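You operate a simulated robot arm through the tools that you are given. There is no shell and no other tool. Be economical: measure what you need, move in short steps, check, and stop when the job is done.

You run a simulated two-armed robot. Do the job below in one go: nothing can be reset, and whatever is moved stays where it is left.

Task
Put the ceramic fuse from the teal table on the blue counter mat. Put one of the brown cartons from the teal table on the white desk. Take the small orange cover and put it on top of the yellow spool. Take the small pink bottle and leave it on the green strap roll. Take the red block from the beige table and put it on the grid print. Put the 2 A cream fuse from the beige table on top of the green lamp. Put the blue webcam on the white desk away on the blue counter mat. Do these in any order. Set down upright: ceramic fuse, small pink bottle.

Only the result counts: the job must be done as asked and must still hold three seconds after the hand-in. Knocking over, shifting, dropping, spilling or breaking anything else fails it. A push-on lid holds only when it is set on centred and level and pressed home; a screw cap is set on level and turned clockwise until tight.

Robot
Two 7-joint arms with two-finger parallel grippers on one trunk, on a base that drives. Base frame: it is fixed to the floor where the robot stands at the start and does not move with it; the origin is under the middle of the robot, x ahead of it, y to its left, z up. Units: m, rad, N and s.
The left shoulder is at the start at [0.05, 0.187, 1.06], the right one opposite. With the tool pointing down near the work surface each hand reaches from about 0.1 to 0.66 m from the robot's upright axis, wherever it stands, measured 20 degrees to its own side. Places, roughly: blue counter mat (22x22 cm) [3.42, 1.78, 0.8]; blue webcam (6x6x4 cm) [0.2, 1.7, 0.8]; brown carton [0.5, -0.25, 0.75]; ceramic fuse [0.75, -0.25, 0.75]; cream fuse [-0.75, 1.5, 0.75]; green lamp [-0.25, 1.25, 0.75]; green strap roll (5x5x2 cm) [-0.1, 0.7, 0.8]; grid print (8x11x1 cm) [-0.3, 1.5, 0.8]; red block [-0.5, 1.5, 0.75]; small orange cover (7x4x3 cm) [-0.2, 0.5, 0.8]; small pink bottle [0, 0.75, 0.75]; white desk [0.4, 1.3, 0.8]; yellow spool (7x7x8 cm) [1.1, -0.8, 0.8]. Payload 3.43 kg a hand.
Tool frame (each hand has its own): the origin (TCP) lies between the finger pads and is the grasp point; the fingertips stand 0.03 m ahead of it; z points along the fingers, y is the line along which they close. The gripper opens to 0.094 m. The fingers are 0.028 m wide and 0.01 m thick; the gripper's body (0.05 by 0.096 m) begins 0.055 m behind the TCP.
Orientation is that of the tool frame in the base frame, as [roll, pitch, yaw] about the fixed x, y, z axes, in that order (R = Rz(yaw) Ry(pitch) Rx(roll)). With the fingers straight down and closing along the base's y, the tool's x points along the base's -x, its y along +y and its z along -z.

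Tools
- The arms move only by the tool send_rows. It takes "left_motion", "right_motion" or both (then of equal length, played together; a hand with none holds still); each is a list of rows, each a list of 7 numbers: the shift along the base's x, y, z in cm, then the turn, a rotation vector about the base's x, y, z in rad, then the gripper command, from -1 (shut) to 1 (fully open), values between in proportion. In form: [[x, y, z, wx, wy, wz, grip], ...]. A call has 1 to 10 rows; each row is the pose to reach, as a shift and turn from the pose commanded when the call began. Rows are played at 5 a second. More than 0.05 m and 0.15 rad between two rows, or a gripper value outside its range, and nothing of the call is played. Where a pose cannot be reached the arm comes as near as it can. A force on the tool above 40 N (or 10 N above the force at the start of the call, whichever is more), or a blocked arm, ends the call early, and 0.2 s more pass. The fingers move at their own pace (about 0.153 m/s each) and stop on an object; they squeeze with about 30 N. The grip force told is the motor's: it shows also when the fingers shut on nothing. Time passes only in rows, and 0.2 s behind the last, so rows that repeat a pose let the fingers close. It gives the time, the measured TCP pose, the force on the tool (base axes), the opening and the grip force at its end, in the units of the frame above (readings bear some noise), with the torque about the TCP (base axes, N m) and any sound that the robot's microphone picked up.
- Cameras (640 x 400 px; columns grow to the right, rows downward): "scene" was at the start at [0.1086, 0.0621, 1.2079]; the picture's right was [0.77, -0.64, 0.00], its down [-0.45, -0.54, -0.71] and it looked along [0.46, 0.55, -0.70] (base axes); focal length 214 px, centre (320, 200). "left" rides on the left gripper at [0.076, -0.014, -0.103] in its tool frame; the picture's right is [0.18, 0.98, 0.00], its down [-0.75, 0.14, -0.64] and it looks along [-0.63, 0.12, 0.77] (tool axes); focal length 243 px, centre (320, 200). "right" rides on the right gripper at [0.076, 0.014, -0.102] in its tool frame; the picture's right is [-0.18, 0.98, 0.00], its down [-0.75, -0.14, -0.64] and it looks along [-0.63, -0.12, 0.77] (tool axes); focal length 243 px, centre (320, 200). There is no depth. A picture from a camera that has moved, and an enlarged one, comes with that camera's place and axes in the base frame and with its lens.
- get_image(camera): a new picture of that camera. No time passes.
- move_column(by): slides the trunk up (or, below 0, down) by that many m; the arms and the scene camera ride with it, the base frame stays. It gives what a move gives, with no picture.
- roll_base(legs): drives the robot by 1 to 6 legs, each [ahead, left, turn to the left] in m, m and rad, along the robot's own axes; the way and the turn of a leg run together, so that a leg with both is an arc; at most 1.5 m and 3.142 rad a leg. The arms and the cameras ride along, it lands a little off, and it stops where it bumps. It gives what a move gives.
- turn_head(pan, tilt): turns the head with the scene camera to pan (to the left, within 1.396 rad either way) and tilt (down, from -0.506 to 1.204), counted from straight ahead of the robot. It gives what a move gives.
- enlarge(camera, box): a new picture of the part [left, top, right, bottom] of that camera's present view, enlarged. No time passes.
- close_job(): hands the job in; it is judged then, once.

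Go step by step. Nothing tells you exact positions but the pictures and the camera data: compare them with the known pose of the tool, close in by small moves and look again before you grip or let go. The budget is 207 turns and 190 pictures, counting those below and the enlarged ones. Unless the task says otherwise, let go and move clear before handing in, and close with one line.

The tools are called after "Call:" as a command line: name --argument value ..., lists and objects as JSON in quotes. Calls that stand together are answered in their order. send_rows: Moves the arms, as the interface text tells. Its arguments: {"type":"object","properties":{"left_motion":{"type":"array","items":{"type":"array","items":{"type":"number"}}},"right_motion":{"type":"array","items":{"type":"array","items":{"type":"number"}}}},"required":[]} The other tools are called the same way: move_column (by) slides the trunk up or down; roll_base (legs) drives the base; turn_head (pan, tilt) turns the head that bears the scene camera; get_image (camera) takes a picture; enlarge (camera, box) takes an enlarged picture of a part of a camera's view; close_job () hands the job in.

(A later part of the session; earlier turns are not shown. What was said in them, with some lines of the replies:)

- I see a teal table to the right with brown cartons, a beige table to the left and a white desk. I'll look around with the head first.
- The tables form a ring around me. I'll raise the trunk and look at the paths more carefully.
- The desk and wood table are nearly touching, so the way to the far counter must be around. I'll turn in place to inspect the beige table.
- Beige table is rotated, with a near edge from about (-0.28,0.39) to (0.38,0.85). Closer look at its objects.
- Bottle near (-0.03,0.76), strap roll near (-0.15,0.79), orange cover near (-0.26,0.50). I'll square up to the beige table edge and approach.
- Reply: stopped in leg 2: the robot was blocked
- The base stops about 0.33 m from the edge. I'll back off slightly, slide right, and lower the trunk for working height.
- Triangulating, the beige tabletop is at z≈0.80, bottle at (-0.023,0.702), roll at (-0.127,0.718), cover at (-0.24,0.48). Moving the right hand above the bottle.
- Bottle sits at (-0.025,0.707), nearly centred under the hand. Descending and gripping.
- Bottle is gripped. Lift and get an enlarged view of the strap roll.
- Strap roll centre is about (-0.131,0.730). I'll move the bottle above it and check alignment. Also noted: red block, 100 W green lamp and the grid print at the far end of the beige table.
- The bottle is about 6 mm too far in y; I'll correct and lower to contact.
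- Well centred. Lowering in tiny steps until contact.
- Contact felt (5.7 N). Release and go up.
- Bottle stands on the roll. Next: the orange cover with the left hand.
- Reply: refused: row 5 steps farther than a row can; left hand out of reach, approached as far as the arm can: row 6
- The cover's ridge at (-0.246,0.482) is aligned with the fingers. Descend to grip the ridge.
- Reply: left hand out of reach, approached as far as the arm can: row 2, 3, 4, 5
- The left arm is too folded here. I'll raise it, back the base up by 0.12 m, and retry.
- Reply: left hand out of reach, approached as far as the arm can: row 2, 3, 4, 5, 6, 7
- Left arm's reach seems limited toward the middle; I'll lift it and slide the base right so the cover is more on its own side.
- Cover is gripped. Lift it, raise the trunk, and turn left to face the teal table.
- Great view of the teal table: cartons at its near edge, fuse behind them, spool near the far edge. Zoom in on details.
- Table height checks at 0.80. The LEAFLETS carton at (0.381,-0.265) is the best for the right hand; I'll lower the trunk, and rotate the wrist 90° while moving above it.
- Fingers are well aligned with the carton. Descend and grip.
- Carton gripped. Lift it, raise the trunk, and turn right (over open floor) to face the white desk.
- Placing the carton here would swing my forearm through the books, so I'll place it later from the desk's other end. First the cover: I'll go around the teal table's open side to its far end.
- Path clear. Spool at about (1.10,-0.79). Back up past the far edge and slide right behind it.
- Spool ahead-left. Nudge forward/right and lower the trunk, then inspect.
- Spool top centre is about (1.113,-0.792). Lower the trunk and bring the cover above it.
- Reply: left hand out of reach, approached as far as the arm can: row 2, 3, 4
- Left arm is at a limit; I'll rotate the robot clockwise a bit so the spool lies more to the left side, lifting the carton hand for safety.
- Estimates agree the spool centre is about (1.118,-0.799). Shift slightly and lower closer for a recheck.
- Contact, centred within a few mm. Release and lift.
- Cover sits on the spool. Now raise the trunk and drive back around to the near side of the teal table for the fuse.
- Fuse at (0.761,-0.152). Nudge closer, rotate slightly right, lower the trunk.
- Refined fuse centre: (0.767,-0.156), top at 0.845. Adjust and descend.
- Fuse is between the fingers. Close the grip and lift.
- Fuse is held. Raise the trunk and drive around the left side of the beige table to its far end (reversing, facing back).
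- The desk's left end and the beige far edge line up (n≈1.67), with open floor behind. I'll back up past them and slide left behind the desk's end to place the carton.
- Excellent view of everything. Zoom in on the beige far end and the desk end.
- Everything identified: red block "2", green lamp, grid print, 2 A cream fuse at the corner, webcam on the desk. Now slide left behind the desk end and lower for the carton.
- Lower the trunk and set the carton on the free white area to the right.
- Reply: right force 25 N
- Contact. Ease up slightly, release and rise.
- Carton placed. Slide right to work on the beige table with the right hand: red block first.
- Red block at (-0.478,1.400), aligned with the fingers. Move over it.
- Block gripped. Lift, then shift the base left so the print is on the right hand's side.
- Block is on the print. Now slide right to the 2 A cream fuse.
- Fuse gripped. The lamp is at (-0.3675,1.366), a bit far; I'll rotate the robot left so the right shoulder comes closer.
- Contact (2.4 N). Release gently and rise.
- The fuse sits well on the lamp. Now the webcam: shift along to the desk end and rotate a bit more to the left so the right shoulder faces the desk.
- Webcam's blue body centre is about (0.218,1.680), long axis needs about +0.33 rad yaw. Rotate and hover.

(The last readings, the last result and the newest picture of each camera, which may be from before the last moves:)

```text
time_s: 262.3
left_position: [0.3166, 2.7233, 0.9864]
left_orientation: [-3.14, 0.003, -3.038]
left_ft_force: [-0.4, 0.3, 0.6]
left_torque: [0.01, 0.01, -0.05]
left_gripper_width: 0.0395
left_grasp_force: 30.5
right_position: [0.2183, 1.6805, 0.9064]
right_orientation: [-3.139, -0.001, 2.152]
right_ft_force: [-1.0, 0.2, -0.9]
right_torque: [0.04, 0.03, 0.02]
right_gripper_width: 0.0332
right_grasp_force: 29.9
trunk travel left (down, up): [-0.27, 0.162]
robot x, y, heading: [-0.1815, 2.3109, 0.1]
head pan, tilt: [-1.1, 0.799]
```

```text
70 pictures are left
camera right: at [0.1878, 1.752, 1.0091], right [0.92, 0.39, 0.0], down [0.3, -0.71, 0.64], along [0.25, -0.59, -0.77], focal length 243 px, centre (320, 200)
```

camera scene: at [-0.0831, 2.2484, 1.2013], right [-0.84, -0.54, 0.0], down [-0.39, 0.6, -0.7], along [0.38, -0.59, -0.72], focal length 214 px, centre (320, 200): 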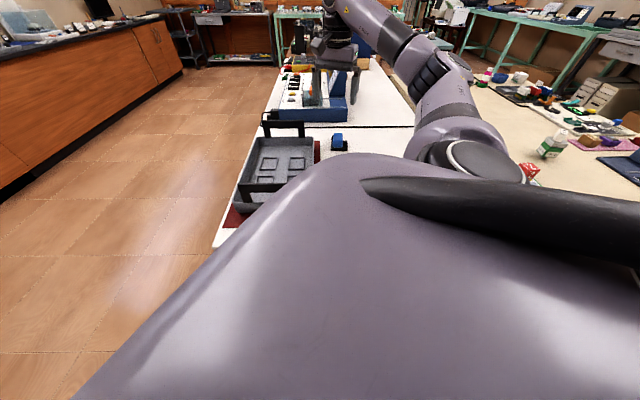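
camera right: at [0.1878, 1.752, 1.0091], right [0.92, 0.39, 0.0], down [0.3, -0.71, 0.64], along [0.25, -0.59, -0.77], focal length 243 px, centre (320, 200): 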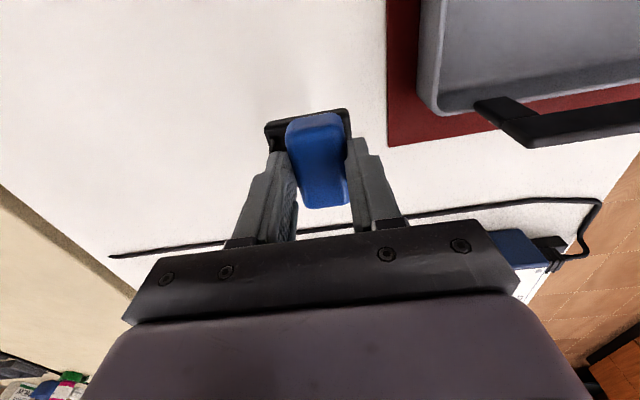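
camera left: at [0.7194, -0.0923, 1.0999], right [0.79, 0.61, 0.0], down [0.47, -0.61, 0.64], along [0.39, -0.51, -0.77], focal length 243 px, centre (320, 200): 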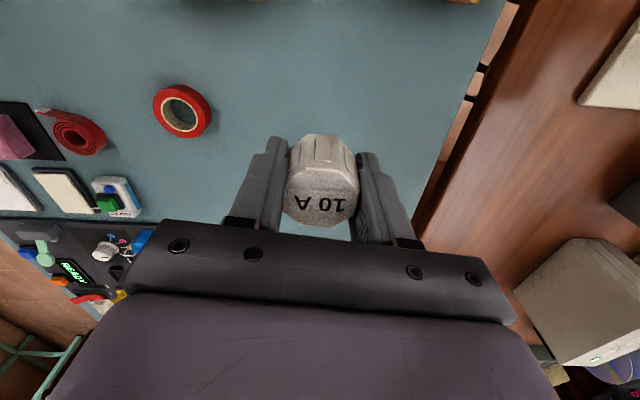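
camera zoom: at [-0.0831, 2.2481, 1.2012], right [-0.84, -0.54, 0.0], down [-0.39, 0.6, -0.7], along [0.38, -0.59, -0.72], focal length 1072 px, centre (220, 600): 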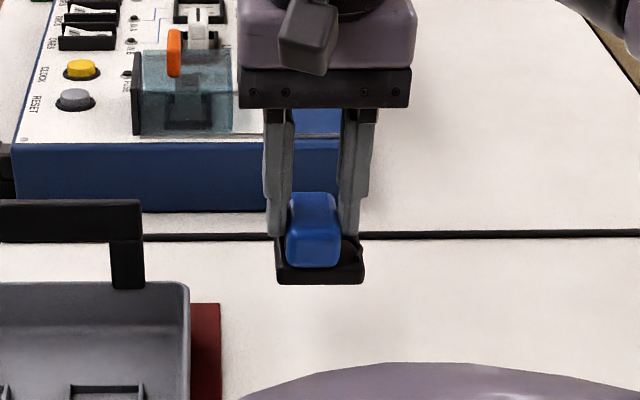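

Webcam is held with its base. Lift high, rotate to face the counter wall, and drive out into the open aisle.

Call:
send_rows --right_motion '[[0, 0, 5, 0, 0, 0, -1], [0, 0, 10, 0, 0, 0, -1], [0, 3, 14, 0, 0, 0, -1], [0, 7, 15, 0, 0, 0, -1], [0, 11, 15, 0, 0, 0, -1]]'

Call:
move_column --by 0.1

Call:
roll_base --legs '[[0, 0, 0.49], [1.3, 0, 0]]'

Call:
turn_head --pan -0.6 --tilt 0.5

Call:
get_image --camera "scene"

```text
time_s: 263.5
left_position: [0.3166, 2.7219, 0.9868]
left_orientation: [-3.14, 0.002, -3.04]
left_ft_force: [0.8, -0.7, -1.1]
left_torque: [0.06, 0.07, -0.02]
left_gripper_width: 0.0397
left_grasp_force: 29.9
right_position: [0.2158, 1.7919, 1.0465]
right_orientation: [-3.109, -0.02, 2.153]
right_ft_force: [-0.3, -0.8, 7.6]
right_torque: [0.11, -0.18, 0.02]
right_gripper_width: 0.0334
right_grasp_force: 30.2
trunk travel left (down, up): [-0.27, 0.162]
robot x, y, heading: [-0.185, 2.313, 0.103]
head pan, tilt: [-1.1, 0.799]
```

```text
time_s: 264.9
left_position: [0.3159, 2.7241, 1.0856]
left_orientation: [-3.14, 0.002, -3.037]
left_ft_force: [0.1, -0.3, -0.3]
left_torque: [0.02, -0.03, -0.02]
left_gripper_width: 0.0397
left_grasp_force: 30.2
right_position: [0.2156, 1.793, 1.1583]
right_orientation: [-3.139, -0.001, 2.153]
right_ft_force: [0.6, 0.6, -0.8]
right_torque: [-0.01, -0.01, 0.05]
right_gripper_width: 0.0333
right_grasp_force: 29.8
trunk travel left (down, up): [-0.37, 0.062]
robot x, y, heading: [-0.1837, 2.3079, 0.103]
head pan, tilt: [-1.1, 0.799]
```

```text
time_s: 272.8
left_position: [1.1249, 3.645, 1.0854]
left_orientation: [-3.14, 0.002, -2.534]
left_ft_force: [-0.4, 0.4, -0.4]
left_torque: [0.01, 0.04, 0.04]
left_gripper_width: 0.0396
left_grasp_force: 30.0
right_position: [1.4863, 2.7822, 1.1575]
right_orientation: [-3.14, -0.001, 2.655]
right_ft_force: [0.7, 0.2, -1.6]
right_torque: [0.0, 0.04, 0.02]
right_gripper_width: 0.0334
right_grasp_force: 29.8
trunk travel left (down, up): [-0.37, 0.062]
robot x, y, heading: [0.887, 3.0475, 0.601]
head pan, tilt: [-1.1, 0.799]
```

```text
time_s: 273.7
left_position: [1.1247, 3.6459, 1.0863]
left_orientation: [-3.141, 0.002, -2.533]
left_ft_force: [-0.1, -0.2, -0.2]
left_torque: [0.01, -0.01, 0.01]
left_gripper_width: 0.0397
left_grasp_force: 29.9
right_position: [1.4858, 2.7817, 1.1577]
right_orientation: [3.141, -0.002, 2.656]
right_ft_force: [-0.5, -0.6, -0.4]
right_torque: [-0.01, 0.02, 0.0]
right_gripper_width: 0.0335
right_grasp_force: 30.3
trunk travel left (down, up): [-0.37, 0.062]
robot x, y, heading: [0.8892, 3.0459, 0.605]
head pan, tilt: [-0.6, 0.499]
```

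```text
69 pictures are left
camera scene: at [1.0232, 3.0765, 1.3272], right [0.0, -1.0, 0.0], down [-0.48, 0.0, -0.88], along [0.88, 0.0, -0.48], focal length 214 px, centre (320, 200)
```

scene: 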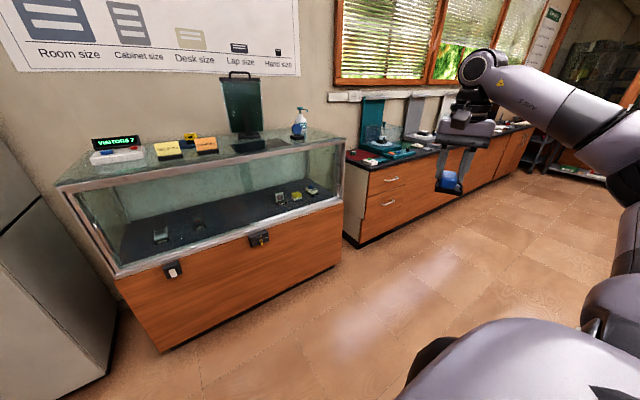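

Call:
roll_base --legs '[[0, -1.3, -0.01], [0.3, -0.95, 0]]'

Call:
turn_head --pan 0.0 --tilt 0.5

Call:
get_image --camera "scene"

```text
time_s: 293.6
left_position: [2.6441, 1.9587, 1.0868]
left_orientation: [-3.14, 0.001, -2.537]
left_ft_force: [0.1, -0.3, -0.4]
left_torque: [0.0, 0.01, 0.02]
left_gripper_width: 0.0396
left_grasp_force: 29.9
right_position: [3.0031, 1.0955, 1.1571]
right_orientation: [3.141, -0.002, 2.653]
right_ft_force: [0.5, -0.8, -0.8]
right_torque: [0.0, 0.03, -0.02]
right_gripper_width: 0.0333
right_grasp_force: 30.4
trunk travel left (down, up): [-0.37, 0.062]
robot x, y, heading: [2.4069, 1.3592, 0.603]
head pan, tilt: [-0.6, 0.499]
```

```text
time_s: 294.6
left_position: [2.645, 1.9597, 1.0867]
left_orientation: [-3.139, 0.002, -2.536]
left_ft_force: [0.5, 0.7, -0.8]
left_torque: [0.01, -0.01, 0.02]
left_gripper_width: 0.0395
left_grasp_force: 29.5
right_position: [3.0025, 1.0949, 1.1576]
right_orientation: [3.14, -0.001, 2.652]
right_ft_force: [-0.2, 0.2, -0.7]
right_torque: [-0.01, 0.01, -0.01]
right_gripper_width: 0.0333
right_grasp_force: 29.7
trunk travel left (down, up): [-0.37, 0.062]
robot x, y, heading: [2.4018, 1.3578, 0.603]
head pan, tilt: [0.0, 0.499]
```

```text
68 pictures are left
camera scene: at [2.5251, 1.4423, 1.3272], right [0.57, -0.82, 0.0], down [-0.4, -0.27, -0.88], along [0.72, 0.5, -0.48], focal length 214 px, centre (320, 200)
```

scene: 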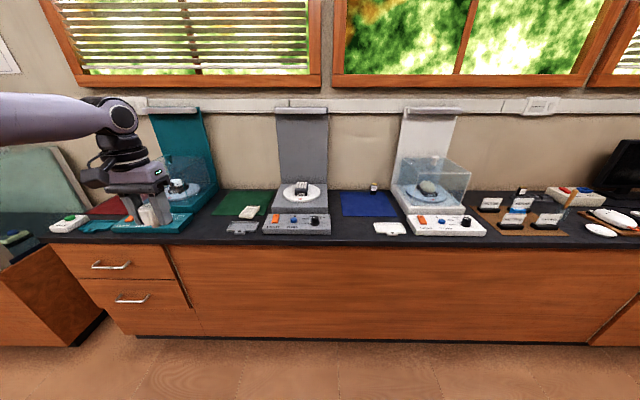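

The blue mat is ahead between the grey and the white stands. Zoom in on it.

Call:
enlarge --camera "scene" --box '[310, 160, 430, 245]'

```text
4.71 times, centred on (370, 202) of scene
camera zoom: at [2.5251, 1.4423, 1.3272], right [0.57, -0.82, 0.0], down [-0.4, -0.27, -0.88], along [0.72, 0.5, -0.48], focal length 1009 px, centre (85, 188)
```

zoom: 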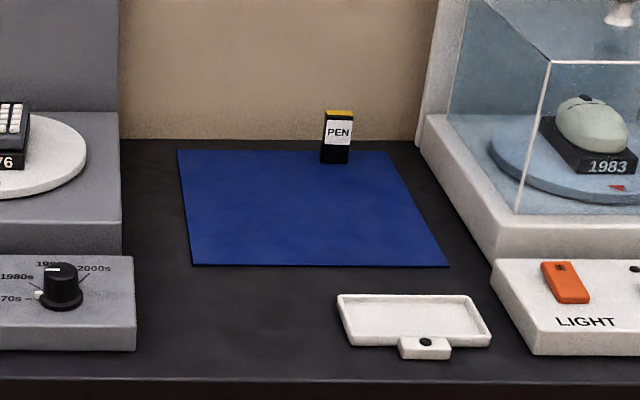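

Bring both hands into safe positions before approaching the counter: right hand in front, left hand retracted.

Call:
send_rows --right_motion '[[-1.3, 3.9, 0, 0, 0, 0, -1], [-2.6, 7.8, 0, 0, 0, 0, -1], [-3.9, 11.7, 0, 0, 0, 0, -1], [-5.2, 15.6, 0, 0, 0, 0, -1], [-6.5, 19.5, 0, 0, 0, 0, -1], [-7.8, 23.4, 0, 0, 0, 0, -1], [-9.1, 27.3, 0, 0, 0, 0, -1], [-10.4, 31.2, 0, 0, 0, 0, -1], [-11.7, 35, 0, 0, 0, 0, -1], [-11.7, 35, 0, 0, 0, 0, -1]]' --left_motion '[[-1.8, -1.2, 0, 0, 0, 0, -1], [-3.6, -2.4, 0, 0, 0, 0, -1], [-5.4, -3.6, 0, 0, 0, 0, -1], [-7.2, -4.8, 0, 0, 0, 0, -1], [-9, -6, 0, 0, 0, 0, -1], [-10.8, -7.2, 0, 0, 0, 0, -1], [-12.6, -8.6, 0, 0, 0, 0, -1], [-14.4, -9.8, 0, 0, 0, 0, -1], [-15.5, -10.7, 0, 0, 0, 0, -1], [-15.5, -10.7, 0, 0, 0, 0, -1]]'

Call:
get_image --camera "scene"

```text
time_s: 296.8
left_position: [2.4898, 1.852, 1.0868]
left_orientation: [3.141, 0.003, -2.538]
left_ft_force: [0.6, -0.9, -0.9]
left_torque: [0.01, 0.0, -0.01]
left_gripper_width: 0.0396
left_grasp_force: 30.4
right_position: [2.8863, 1.4425, 1.1584]
right_orientation: [-3.141, -0.002, 2.651]
right_ft_force: [-0.3, -0.4, -0.3]
right_torque: [0.0, 0.02, 0.02]
right_gripper_width: 0.033
right_grasp_force: 29.9
trunk travel left (down, up): [-0.37, 0.062]
robot x, y, heading: [2.4034, 1.36, 0.604]
head pan, tilt: [0.0, 0.499]
```

```text
66 pictures are left
camera scene: at [2.5252, 1.442, 1.3272], right [0.57, -0.82, 0.0], down [-0.39, -0.27, -0.88], along [0.72, 0.5, -0.48], focal length 214 px, centre (320, 200)
```

scene: 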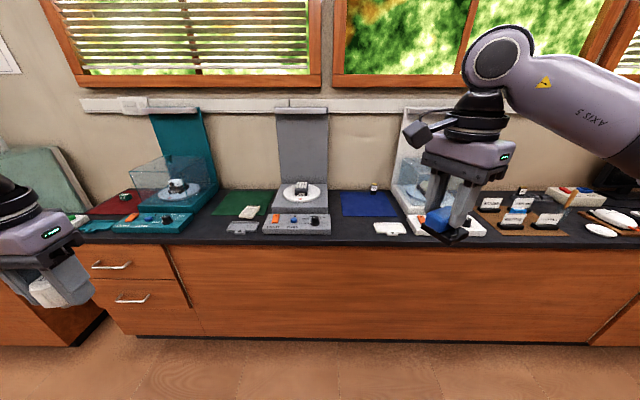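

Call:
roll_base --legs '[[0.4, -0.085, 0]]'

Call:
turn_head --pan -0.2 --tilt 0.7

Call:
get_image --camera "scene"

Call:
get_image --camera "right"

```text
time_s: 299.3
left_position: [2.867, 2.0086, 1.086]
left_orientation: [-3.14, 0.001, -2.537]
left_ft_force: [-0.4, -0.1, -1.2]
left_torque: [-0.02, 0.0, -0.02]
left_gripper_width: 0.0396
left_grasp_force: 30.7
right_position: [3.2643, 1.6007, 1.1576]
right_orientation: [-3.139, -0.003, 2.655]
right_ft_force: [0.1, -0.5, -1.8]
right_torque: [0.02, 0.02, -0.01]
right_gripper_width: 0.0331
right_grasp_force: 30.4
trunk travel left (down, up): [-0.37, 0.062]
robot x, y, heading: [2.7808, 1.5172, 0.601]
head pan, tilt: [0.0, 0.499]
```

```text
time_s: 300.1
left_position: [2.8673, 2.0074, 1.0849]
left_orientation: [-3.138, 0.001, -2.538]
left_ft_force: [0.2, -0.3, 0.6]
left_torque: [-0.01, 0.01, 0.02]
left_gripper_width: 0.0395
left_grasp_force: 30.1
right_position: [3.2657, 1.6007, 1.1576]
right_orientation: [3.141, -0.001, 2.655]
right_ft_force: [-0.1, 0.5, -1.6]
right_torque: [0.04, 0.0, -0.01]
right_gripper_width: 0.0333
right_grasp_force: 30.0
trunk travel left (down, up): [-0.37, 0.062]
robot x, y, heading: [2.7827, 1.5147, 0.604]
head pan, tilt: [-0.201, 0.7]
```

```text
65 pictures are left
camera scene: at [2.9068, 1.5803, 1.3095], right [0.39, -0.92, 0.0], down [-0.59, -0.25, -0.77], along [0.7, 0.3, -0.64], focal length 214 px, centre (320, 200)
```

scene: 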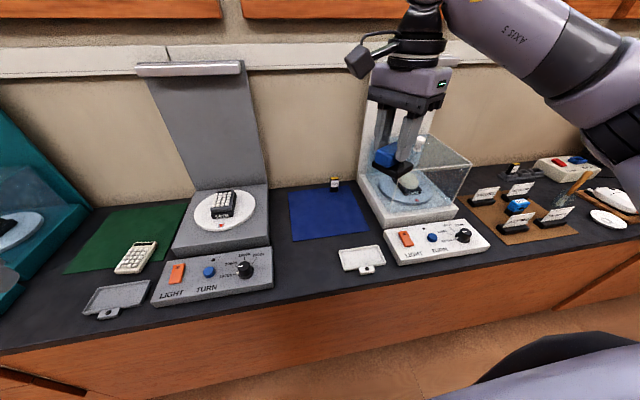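

```text
64 pictures are left
camera right: at [3.2053, 1.6479, 1.2603], right [0.62, 0.78, 0.0], down [0.6, -0.48, 0.64], along [0.5, -0.4, -0.77], focal length 243 px, centre (320, 200)
```

right: 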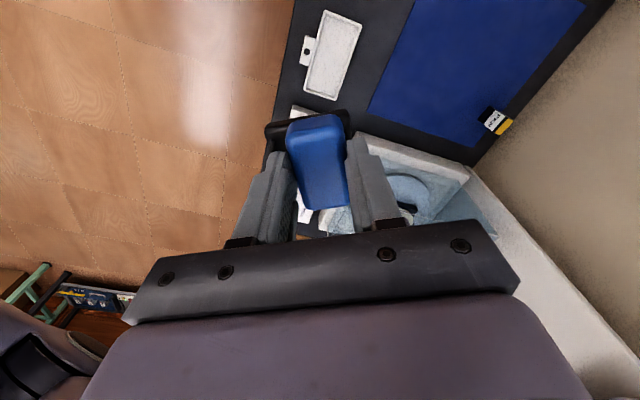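

Counter at z=0.80 confirmed. Final nudge forward and move the webcam above the mat's front-right part.

Call:
roll_base --legs '[[0.04, 0, 0]]'

Call:
send_rows --right_motion '[[3.1, 2.5, 0, 0, 0, 0, -1], [6.2, 5, 0, 0, 0, 0, -1], [9.3, 7.5, 0, 0, 0, 0, -1], [12.4, 10.1, 0, 0, 0, 0, -1], [12.4, 10.1, -5, 0, 0, 0, -1], [12.4, 10.1, -9, 0, 0, 0, -1], [12.4, 10.1, -9, 0, 0, 0, -1]]'

Call:
get_image --camera "scene"

Call:
get_image --camera "right"

```text
time_s: 300.9
left_position: [2.9007, 2.0312, 1.0852]
left_orientation: [-3.14, -0.002, -2.533]
left_ft_force: [0.2, -0.1, -0.5]
left_torque: [-0.04, 0.02, -0.02]
left_gripper_width: 0.0396
left_grasp_force: 29.8
right_position: [3.2984, 1.6233, 1.1574]
right_orientation: [-3.14, -0.002, 2.656]
right_ft_force: [-0.2, 0.4, -1.2]
right_torque: [0.02, 0.04, -0.02]
right_gripper_width: 0.0332
right_grasp_force: 30.3
trunk travel left (down, up): [-0.37, 0.062]
robot x, y, heading: [2.8165, 1.5342, 0.602]
head pan, tilt: [-0.201, 0.7]
```

```text
time_s: 302.5
left_position: [2.8997, 2.0295, 1.086]
left_orientation: [-3.141, 0.002, -2.536]
left_ft_force: [0.1, -0.4, 0.2]
left_torque: [0.0, -0.02, 0.0]
left_gripper_width: 0.0395
left_grasp_force: 30.1
right_position: [3.4221, 1.725, 1.0667]
right_orientation: [3.141, 0.0, 2.654]
right_ft_force: [0.6, -0.4, -1.5]
right_torque: [0.02, 0.02, -0.01]
right_gripper_width: 0.0332
right_grasp_force: 29.9
right hand out of reach, approached as far as the arm can: row 4
trunk travel left (down, up): [-0.37, 0.062]
robot x, y, heading: [2.8162, 1.5363, 0.601]
head pan, tilt: [-0.201, 0.7]
```

```text
63 pictures are left
camera scene: at [2.9396, 1.6026, 1.3095], right [0.39, -0.92, 0.0], down [-0.59, -0.25, -0.76], along [0.7, 0.3, -0.64], focal length 214 px, centre (320, 200)
```

scene: 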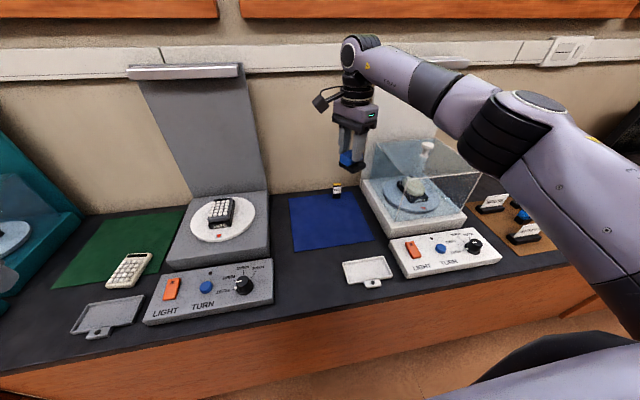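

```text
62 pictures are left
camera right: at [3.362, 1.7716, 1.1698], right [0.62, 0.78, 0.0], down [0.6, -0.48, 0.64], along [0.5, -0.4, -0.77], focal length 243 px, centre (320, 200)
```

right: 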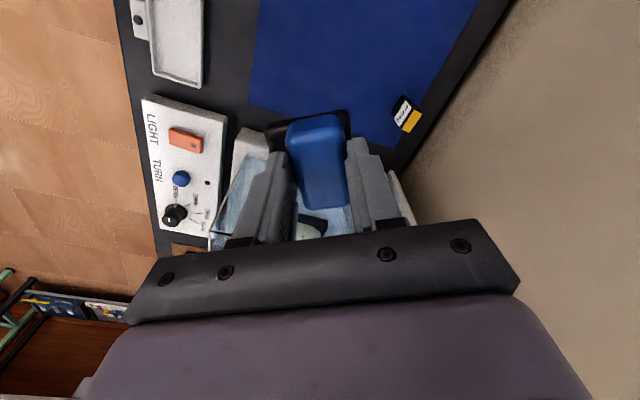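

Clear of the glass box. Descend toward the mat.

Call:
send_rows --right_motion '[[0, 0, -4, 0, 0, 0, -1], [0, 0, -8, 0, 0, 0, -1], [0, 0, -12, 0, 0, 0, -1], [0, 0, -16, 0, 0, 0, -1], [0, 0, -18.5, 0, 0, 0, -1], [0, 0, -18.5, 0, 0, 0, -1]]'

Call:
get_image --camera "scene"

Call:
get_image --camera "right"

```text
time_s: 303.9
left_position: [2.9005, 2.0298, 1.0848]
left_orientation: [-3.14, 0.002, -2.535]
left_ft_force: [-0.3, -0.4, -0.6]
left_torque: [0.02, 0.0, -0.04]
left_gripper_width: 0.0395
left_grasp_force: 29.9
right_position: [3.421, 1.7242, 0.8816]
right_orientation: [3.141, 0.002, 2.655]
right_ft_force: [-0.1, -0.1, -0.8]
right_torque: [0.03, -0.01, 0.03]
right_gripper_width: 0.0333
right_grasp_force: 30.0
trunk travel left (down, up): [-0.37, 0.062]
robot x, y, heading: [2.8151, 1.5395, 0.603]
head pan, tilt: [-0.201, 0.7]
```

```text
61 pictures are left
camera scene: at [2.9395, 1.6027, 1.3095], right [0.39, -0.92, 0.0], down [-0.59, -0.25, -0.76], along [0.7, 0.3, -0.64], focal length 214 px, centre (320, 200)
```

scene: 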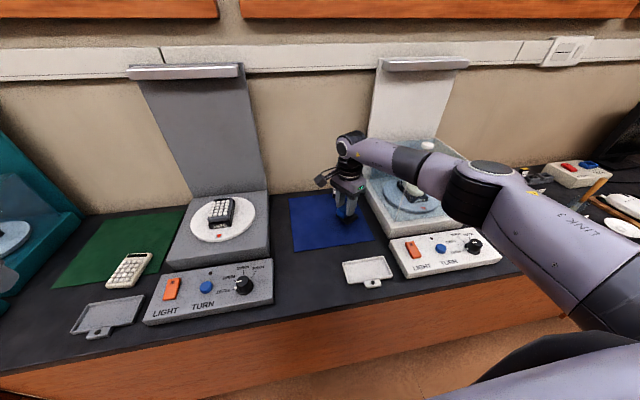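

```text
60 pictures are left
camera right: at [3.3616, 1.771, 0.9846], right [0.62, 0.78, 0.0], down [0.6, -0.48, 0.64], along [0.5, -0.4, -0.77], focal length 243 px, centre (320, 200)
```

right: 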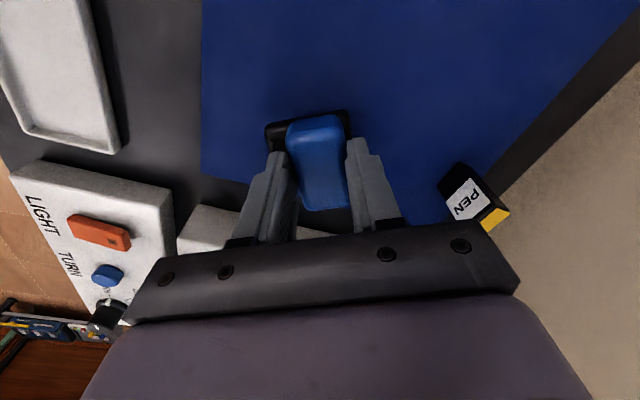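

Call:
send_rows --right_motion '[[0, 0, -1, 0, 0, 0, -1], [0, 0, -1.7, 0, 0, 0, -1], [0, 0, -2.0, 0, 0, 0, -1], [0, 0, -2.2, 0, 0, 0, -1], [0, 0, -2.2, 0, 0, 0, -1]]'

```text
time_s: 305.1
left_position: [2.9002, 2.0302, 1.0847]
left_orientation: [-3.138, 0.002, -2.537]
left_ft_force: [-0.6, 0.0, -1.0]
left_torque: [0.0, 0.01, 0.01]
left_gripper_width: 0.0395
left_grasp_force: 30.1
right_position: [3.4217, 1.7237, 0.8602]
right_orientation: [-3.141, -0.001, 2.656]
right_ft_force: [-0.3, 0.5, -1.3]
right_torque: [0.01, 0.01, -0.01]
right_gripper_width: 0.0333
right_grasp_force: 30.0
trunk travel left (down, up): [-0.37, 0.062]
robot x, y, heading: [2.8157, 1.536, 0.6]
head pan, tilt: [-0.201, 0.7]
```

Call:
send_rows --right_motion '[[0, 0, -0.2, 0, 0, 0, -1], [0, 0, -0.4, 0, 0, 0, -1], [0, 0, -0.4, 0, 0, 0, -1]]'

```text
time_s: 305.9
left_position: [2.8998, 2.0303, 1.0848]
left_orientation: [-3.139, 0.004, -2.536]
left_ft_force: [0.1, 0.1, -0.3]
left_torque: [0.01, -0.03, 0.02]
left_gripper_width: 0.0397
left_grasp_force: 30.3
right_position: [3.4208, 1.7229, 0.86]
right_orientation: [-3.141, 0.001, 2.654]
right_ft_force: [-0.2, -1.6, 11.2]
right_torque: [-0.17, 0.29, 0.0]
right_gripper_width: 0.0334
right_grasp_force: 30.4
trunk travel left (down, up): [-0.37, 0.062]
robot x, y, heading: [2.815, 1.5332, 0.609]
head pan, tilt: [-0.201, 0.7]
```

Contact. Release and rise.

Call:
send_rows --right_motion '[[0, 0, 0.2, 0, 0, 0, -1], [0, 0, 0.2, 0, 0, 0, 0.35], [0, 0, 0.2, 0, 0, 0, 0.35], [0, 0, 4, 0, 0, 0, 0.35], [0, 0, 9, 0, 0, 0, 0.35], [0, 0, 14, 0, 0, 0, 0.35], [0, 0, 19, 0, 0, 0, 0.35], [0, 0, 23, 0, 0, 0, 0.35]]'

Call:
enlarge --camera "scene" --box '[260, 160, 400, 260]'

```text
time_s: 307.7
left_position: [2.9, 2.0318, 1.0856]
left_orientation: [-3.139, 0.001, -2.535]
left_ft_force: [-1.3, -0.3, -1.1]
left_torque: [-0.01, -0.01, 0.01]
left_gripper_width: 0.0396
left_grasp_force: 30.1
right_position: [3.4206, 1.7238, 1.0872]
right_orientation: [3.141, -0.002, 2.654]
right_ft_force: [0.3, 0.0, -0.9]
right_torque: [0.01, 0.0, 0.0]
right_gripper_width: 0.0637
right_grasp_force: 0.0
trunk travel left (down, up): [-0.37, 0.062]
robot x, y, heading: [2.8159, 1.5362, 0.602]
head pan, tilt: [-0.201, 0.7]
```

```text
4.00 times, centred on (330, 210) of scene
camera zoom: at [2.939, 1.6028, 1.3095], right [0.39, -0.92, 0.0], down [-0.59, -0.25, -0.77], along [0.7, 0.3, -0.64], focal length 858 px, centre (280, 160)
```

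zoom: 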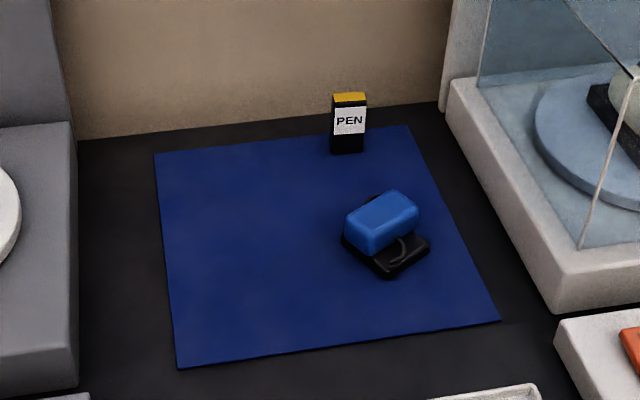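

Webcam sits nicely on the mat. Retract the right hand, then shift right and rotate so the left hand can place the fuse.

Call:
send_rows --right_motion '[[-3.7, -2.55, 0, 0, 0, 0, 0.35], [-7.4, -5.1, 0, 0, 0, 0, 0.35], [-11.1, -7.65, 0, 0, 0, 0, 0.35], [-14.8, -10.2, 0, 0, 0, 0, 0.35], [-18.5, -12.75, 0, 0, 0, 0, 0.35], [-21, -14.5, 0, 0, 0, 0, 0.35], [-21, -14.5, 0, 0, 0, 0, 0.35]]'

Call:
roll_base --legs '[[-0.01, -0.2, 0], [0, 0, -0.38]]'

Call:
turn_head --pan 0.45 --tilt 0.75

Call:
get_image --camera "scene"

Call:
get_image --camera "left"

```text
time_s: 309.3
left_position: [2.8998, 2.0316, 1.0858]
left_orientation: [-3.139, 0.002, -2.537]
left_ft_force: [-0.1, -0.3, -0.1]
left_torque: [0.0, -0.01, 0.03]
left_gripper_width: 0.0393
left_grasp_force: 30.2
right_position: [3.2112, 1.5786, 1.0864]
right_orientation: [-3.14, -0.001, 2.655]
right_ft_force: [0.5, 0.3, 0.1]
right_torque: [0.0, -0.05, 0.02]
right_gripper_width: 0.0635
right_grasp_force: 0.0
trunk travel left (down, up): [-0.37, 0.062]
robot x, y, heading: [2.8164, 1.5355, 0.61]
head pan, tilt: [-0.201, 0.7]
```

```text
time_s: 312.9
left_position: [3.1836, 1.7924, 1.086]
left_orientation: [-3.139, 0.001, -2.92]
left_ft_force: [-0.3, -1.2, 0.9]
left_torque: [-0.01, 0.01, 0.03]
left_gripper_width: 0.0396
left_grasp_force: 30.2
right_position: [3.3046, 1.2566, 1.0874]
right_orientation: [3.142, -0.001, 2.274]
right_ft_force: [-1.2, 0.4, -0.2]
right_torque: [0.0, 0.01, 0.01]
right_gripper_width: 0.0636
right_grasp_force: 0.1
trunk travel left (down, up): [-0.37, 0.062]
robot x, y, heading: [2.918, 1.3656, 0.219]
head pan, tilt: [-0.201, 0.7]
```

```text
time_s: 313.9
left_position: [3.1837, 1.7925, 1.0861]
left_orientation: [3.141, 0.002, -2.92]
left_ft_force: [0.8, 0.1, -0.6]
left_torque: [-0.01, 0.01, -0.01]
left_gripper_width: 0.0395
left_grasp_force: 29.7
right_position: [3.3045, 1.2558, 1.0877]
right_orientation: [-3.14, 0.0, 2.272]
right_ft_force: [0.0, -0.1, 0.6]
right_torque: [-0.01, 0.0, 0.0]
right_gripper_width: 0.0634
right_grasp_force: 0.0
trunk travel left (down, up): [-0.37, 0.062]
robot x, y, heading: [2.9219, 1.3687, 0.216]
head pan, tilt: [0.45, 0.75]
```

```text
58 pictures are left
camera scene: at [3.0405, 1.4299, 1.3053], right [0.62, -0.78, 0.0], down [-0.53, -0.42, -0.73], along [0.57, 0.45, -0.68], focal length 214 px, centre (320, 200)
```

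scene: 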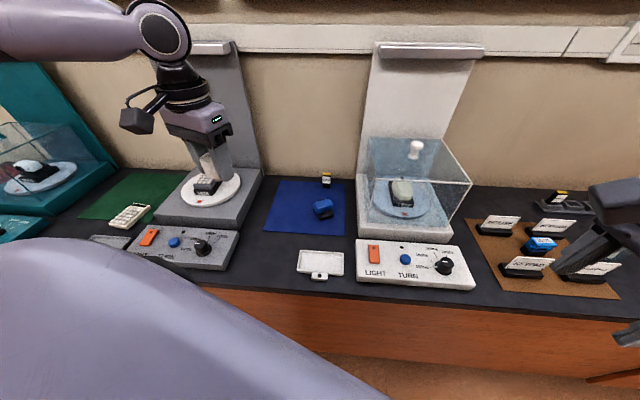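

```text
57 pictures are left
camera left: at [3.1122, 1.7618, 1.1888], right [-0.4, 0.92, 0.0], down [0.7, 0.3, 0.64], along [0.59, 0.25, -0.77], focal length 243 px, centre (320, 200)
```

left: 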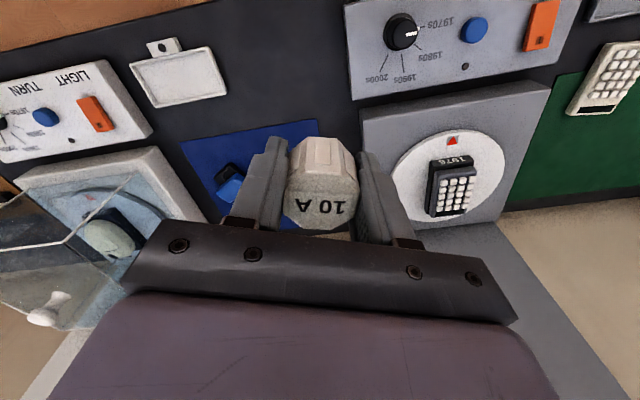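

Call:
send_rows --left_motion '[[4, 0.4, 0, 0, 0, 0, -1], [8, 0.8, 0, 0, 0, 0, -1], [12, 1.1, 0, 0, 0, 0, -1], [15.9, 1.45, 0, 0, 0, 0, -1], [15.9, 1.45, -4, 0, 0, 0, -1], [15.9, 1.45, -8, 0, 0, 0, -1], [15.9, 1.45, -12, 0, 0, 0, -1], [15.9, 1.45, -16, 0, 0, 0, -1], [15.9, 1.45, -18, 0, 0, 0, -1], [15.9, 1.45, -18, 0, 0, 0, -1]]'

Call:
get_image --camera "scene"

Call:
get_image --camera "left"

```text
time_s: 316.1
left_position: [3.3416, 1.8061, 0.9054]
left_orientation: [-3.139, 0.002, -2.92]
left_ft_force: [0.1, 0.2, -0.7]
left_torque: [0.02, -0.05, 0.02]
left_gripper_width: 0.0395
left_grasp_force: 30.0
right_position: [3.304, 1.2559, 1.087]
right_orientation: [-3.14, -0.002, 2.273]
right_ft_force: [-0.6, -0.4, 0.8]
right_torque: [-0.02, -0.02, 0.02]
right_gripper_width: 0.0637
right_grasp_force: 0.1
trunk travel left (down, up): [-0.37, 0.062]
robot x, y, heading: [2.9185, 1.3646, 0.22]
head pan, tilt: [0.45, 0.75]
```

```text
56 pictures are left
camera scene: at [3.0404, 1.4299, 1.3053], right [0.62, -0.78, 0.0], down [-0.53, -0.42, -0.73], along [0.57, 0.45, -0.68], focal length 214 px, centre (320, 200)
```

scene: 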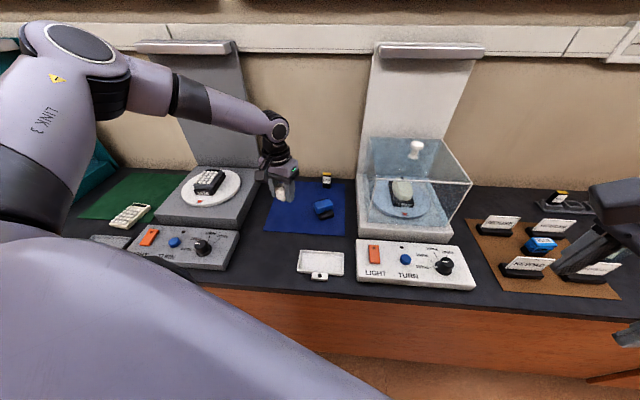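

```text
55 pictures are left
camera left: at [3.271, 1.7757, 1.0074], right [-0.4, 0.92, 0.0], down [0.7, 0.3, 0.64], along [0.59, 0.25, -0.77], focal length 243 px, centre (320, 200)
```

left: 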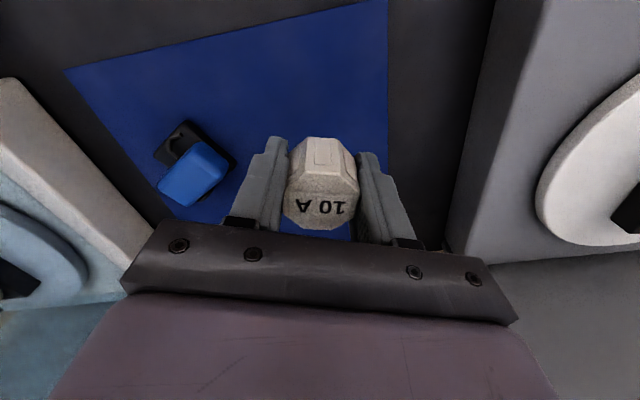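

Call:
send_rows --left_motion '[[0, 0, -3, 0, 0, 0, -1], [0, 0, -5, 0, 0, 0, -1], [0, 0, -6, 0, 0, 0, -1], [0, 0, -6.4, 0, 0, 0, -1], [0, 0, -6.4, 0, 0, 0, -1]]'

```text
time_s: 317.3
left_position: [3.3275, 1.8078, 0.8554]
left_orientation: [-3.14, 0.003, -2.919]
left_ft_force: [0.5, -0.3, -0.9]
left_torque: [0.0, 0.0, -0.01]
left_gripper_width: 0.0393
left_grasp_force: 30.2
left hand out of reach, approached as far as the arm can: row 2, 3, 4, 5
right_position: [3.3034, 1.2567, 1.0879]
right_orientation: [3.141, -0.002, 2.272]
right_ft_force: [-0.2, 0.6, -0.1]
right_torque: [-0.01, -0.02, 0.02]
right_gripper_width: 0.0632
right_grasp_force: 0.1
trunk travel left (down, up): [-0.37, 0.062]
robot x, y, heading: [2.9185, 1.3674, 0.221]
head pan, tilt: [0.45, 0.75]
```

Vertical reach is limited with the trunk high; raise the hand, lower the trunk 6 cm, then finish.

Call:
send_rows --left_motion '[[0.7, 0, 4, 0, 0, 0, -1], [1.3, 0, 8, 0, 0, 0, -1], [1.3, 0, 8, 0, 0, 0, -1]]'

Call:
move_column --by -0.06

```text
time_s: 318.1
left_position: [3.3396, 1.8078, 0.9336]
left_orientation: [-3.139, 0.001, -2.919]
left_ft_force: [0.4, 0.8, -0.1]
left_torque: [0.01, -0.02, 0.02]
left_gripper_width: 0.0399
left_grasp_force: 30.1
right_position: [3.305, 1.2571, 1.0868]
right_orientation: [3.14, 0.0, 2.273]
right_ft_force: [0.6, 0.3, -1.0]
right_torque: [0.01, -0.04, 0.0]
right_gripper_width: 0.0635
right_grasp_force: 0.1
trunk travel left (down, up): [-0.37, 0.062]
robot x, y, heading: [2.9211, 1.3678, 0.217]
head pan, tilt: [0.45, 0.75]
```

```text
time_s: 319.1
left_position: [3.3399, 1.8064, 0.8749]
left_orientation: [-3.142, 0.002, -2.921]
left_ft_force: [-0.3, 0.1, -0.9]
left_torque: [0.0, 0.0, 0.01]
left_gripper_width: 0.0397
left_grasp_force: 30.2
right_position: [3.3035, 1.2564, 1.0275]
right_orientation: [-3.141, 0.001, 2.272]
right_ft_force: [0.6, 0.8, -0.8]
right_torque: [-0.01, 0.03, -0.02]
right_gripper_width: 0.063
right_grasp_force: 0.1
trunk travel left (down, up): [-0.31, 0.122]
robot x, y, heading: [2.9203, 1.3633, 0.218]
head pan, tilt: [0.45, 0.75]
```

Call:
send_rows --left_motion '[[0, 0, -2, 0, 0, 0, -1], [0, 0, -3, 0, 0, 0, -1], [0, 0, -3.4, 0, 0, 0, -1], [0, 0, -3.4, 0, 0, 0, -1]]'

Call:
enlarge --camera "scene" --box '[230, 140, 370, 240]'

```text
time_s: 320.1
left_position: [3.3407, 1.8086, 0.8398]
left_orientation: [-3.139, 0.002, -2.919]
left_ft_force: [0.5, 0.3, -0.8]
left_torque: [-0.03, 0.01, -0.02]
left_gripper_width: 0.0398
left_grasp_force: 29.8
right_position: [3.3053, 1.2568, 1.0277]
right_orientation: [3.14, -0.003, 2.272]
right_ft_force: [-0.3, -0.2, -0.1]
right_torque: [0.01, 0.01, 0.01]
right_gripper_width: 0.0635
right_grasp_force: 0.0
trunk travel left (down, up): [-0.31, 0.122]
robot x, y, heading: [2.9205, 1.3682, 0.223]
head pan, tilt: [0.45, 0.75]
```

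```text
4.00 times, centred on (300, 190) of scene
camera zoom: at [3.0405, 1.4299, 1.2453], right [0.62, -0.78, 0.0], down [-0.53, -0.42, -0.73], along [0.57, 0.45, -0.68], focal length 858 px, centre (400, 240)
```

zoom: 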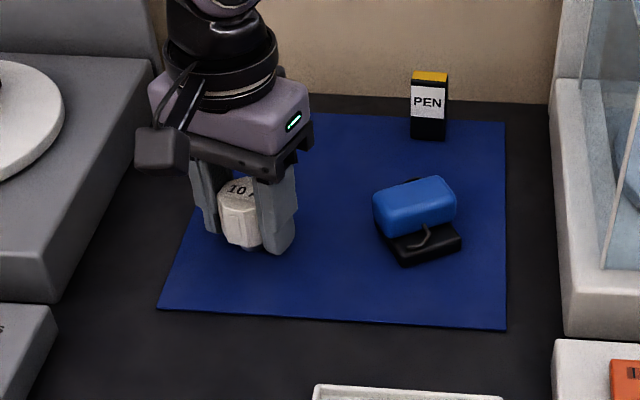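

Call:
send_rows --left_motion '[[0, 0, -0.15, 0, 0, 0, -1], [0, 0, -0.3, 0, 0, 0, -1], [0, 0, -0.3, 0, 0, 0, -1]]'

```text
time_s: 320.9
left_position: [3.3406, 1.8084, 0.8403]
left_orientation: [3.142, 0.004, -2.919]
left_ft_force: [-3.8, 1.8, 12.1]
left_torque: [0.09, 0.05, 0.03]
left_gripper_width: 0.0398
left_grasp_force: 29.6
right_position: [3.3036, 1.2563, 1.0267]
right_orientation: [-3.141, 0.001, 2.271]
right_ft_force: [-0.2, 0.1, -0.5]
right_torque: [0.01, 0.04, 0.01]
right_gripper_width: 0.0634
right_grasp_force: 0.0
trunk travel left (down, up): [-0.31, 0.122]
robot x, y, heading: [2.9167, 1.3614, 0.219]
head pan, tilt: [0.45, 0.75]
```

Contact. Ease, release gently, rise straight up.

Call:
send_rows --left_motion '[[0, 0, 0.25, 0, 0, 0, -1], [0, 0, 0.25, 0, 0, 0, 0.2], [0, 0, 0.25, 0, 0, 0, 0.2], [0, 0, 3, 0, 0, 0, 0.2], [0, 0, 7, 0, 0, 0, 0.2], [0, 0, 11, 0, 0, 0, 0.2], [0, 0, 15, 0, 0, 0, 0.2]]'

Call:
enlarge --camera "scene" --box '[230, 140, 370, 240]'

```text
time_s: 322.5
left_position: [3.3392, 1.8076, 0.9896]
left_orientation: [-3.14, 0.002, -2.92]
left_ft_force: [-0.3, -0.5, -0.6]
left_torque: [-0.01, 0.0, 0.0]
left_gripper_width: 0.0564
left_grasp_force: 0.0
right_position: [3.3042, 1.2561, 1.027]
right_orientation: [-3.14, -0.001, 2.273]
right_ft_force: [0.8, -0.2, 0.1]
right_torque: [0.03, 0.03, 0.0]
right_gripper_width: 0.0634
right_grasp_force: 0.2
trunk travel left (down, up): [-0.31, 0.122]
robot x, y, heading: [2.9183, 1.365, 0.218]
head pan, tilt: [0.45, 0.75]
```

```text
4.00 times, centred on (300, 190) of scene
camera zoom: at [3.0403, 1.4297, 1.2453], right [0.62, -0.78, 0.0], down [-0.53, -0.42, -0.73], along [0.57, 0.45, -0.68], focal length 858 px, centre (400, 240)
```

zoom: 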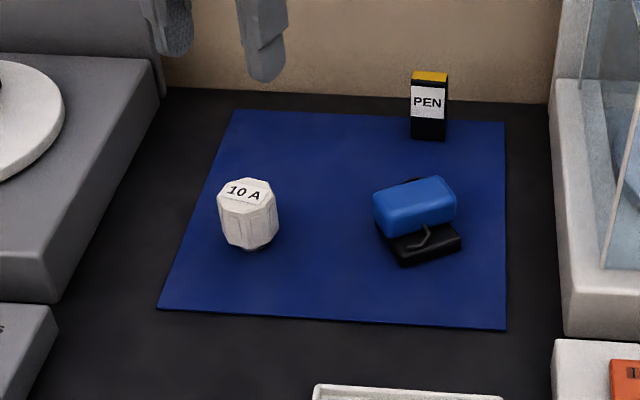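

The fuse stands upright and the webcam sits on the blue mat, and both hands are clear. All seven placements were checked after release, so I'm handing in.

Call:
close_job

```text
The job is handed in.
```

All seven items are where you asked: the ceramic fuse and pink bottle were set down upright, the others looked stable in the picture after I let go, and the job is handed in.
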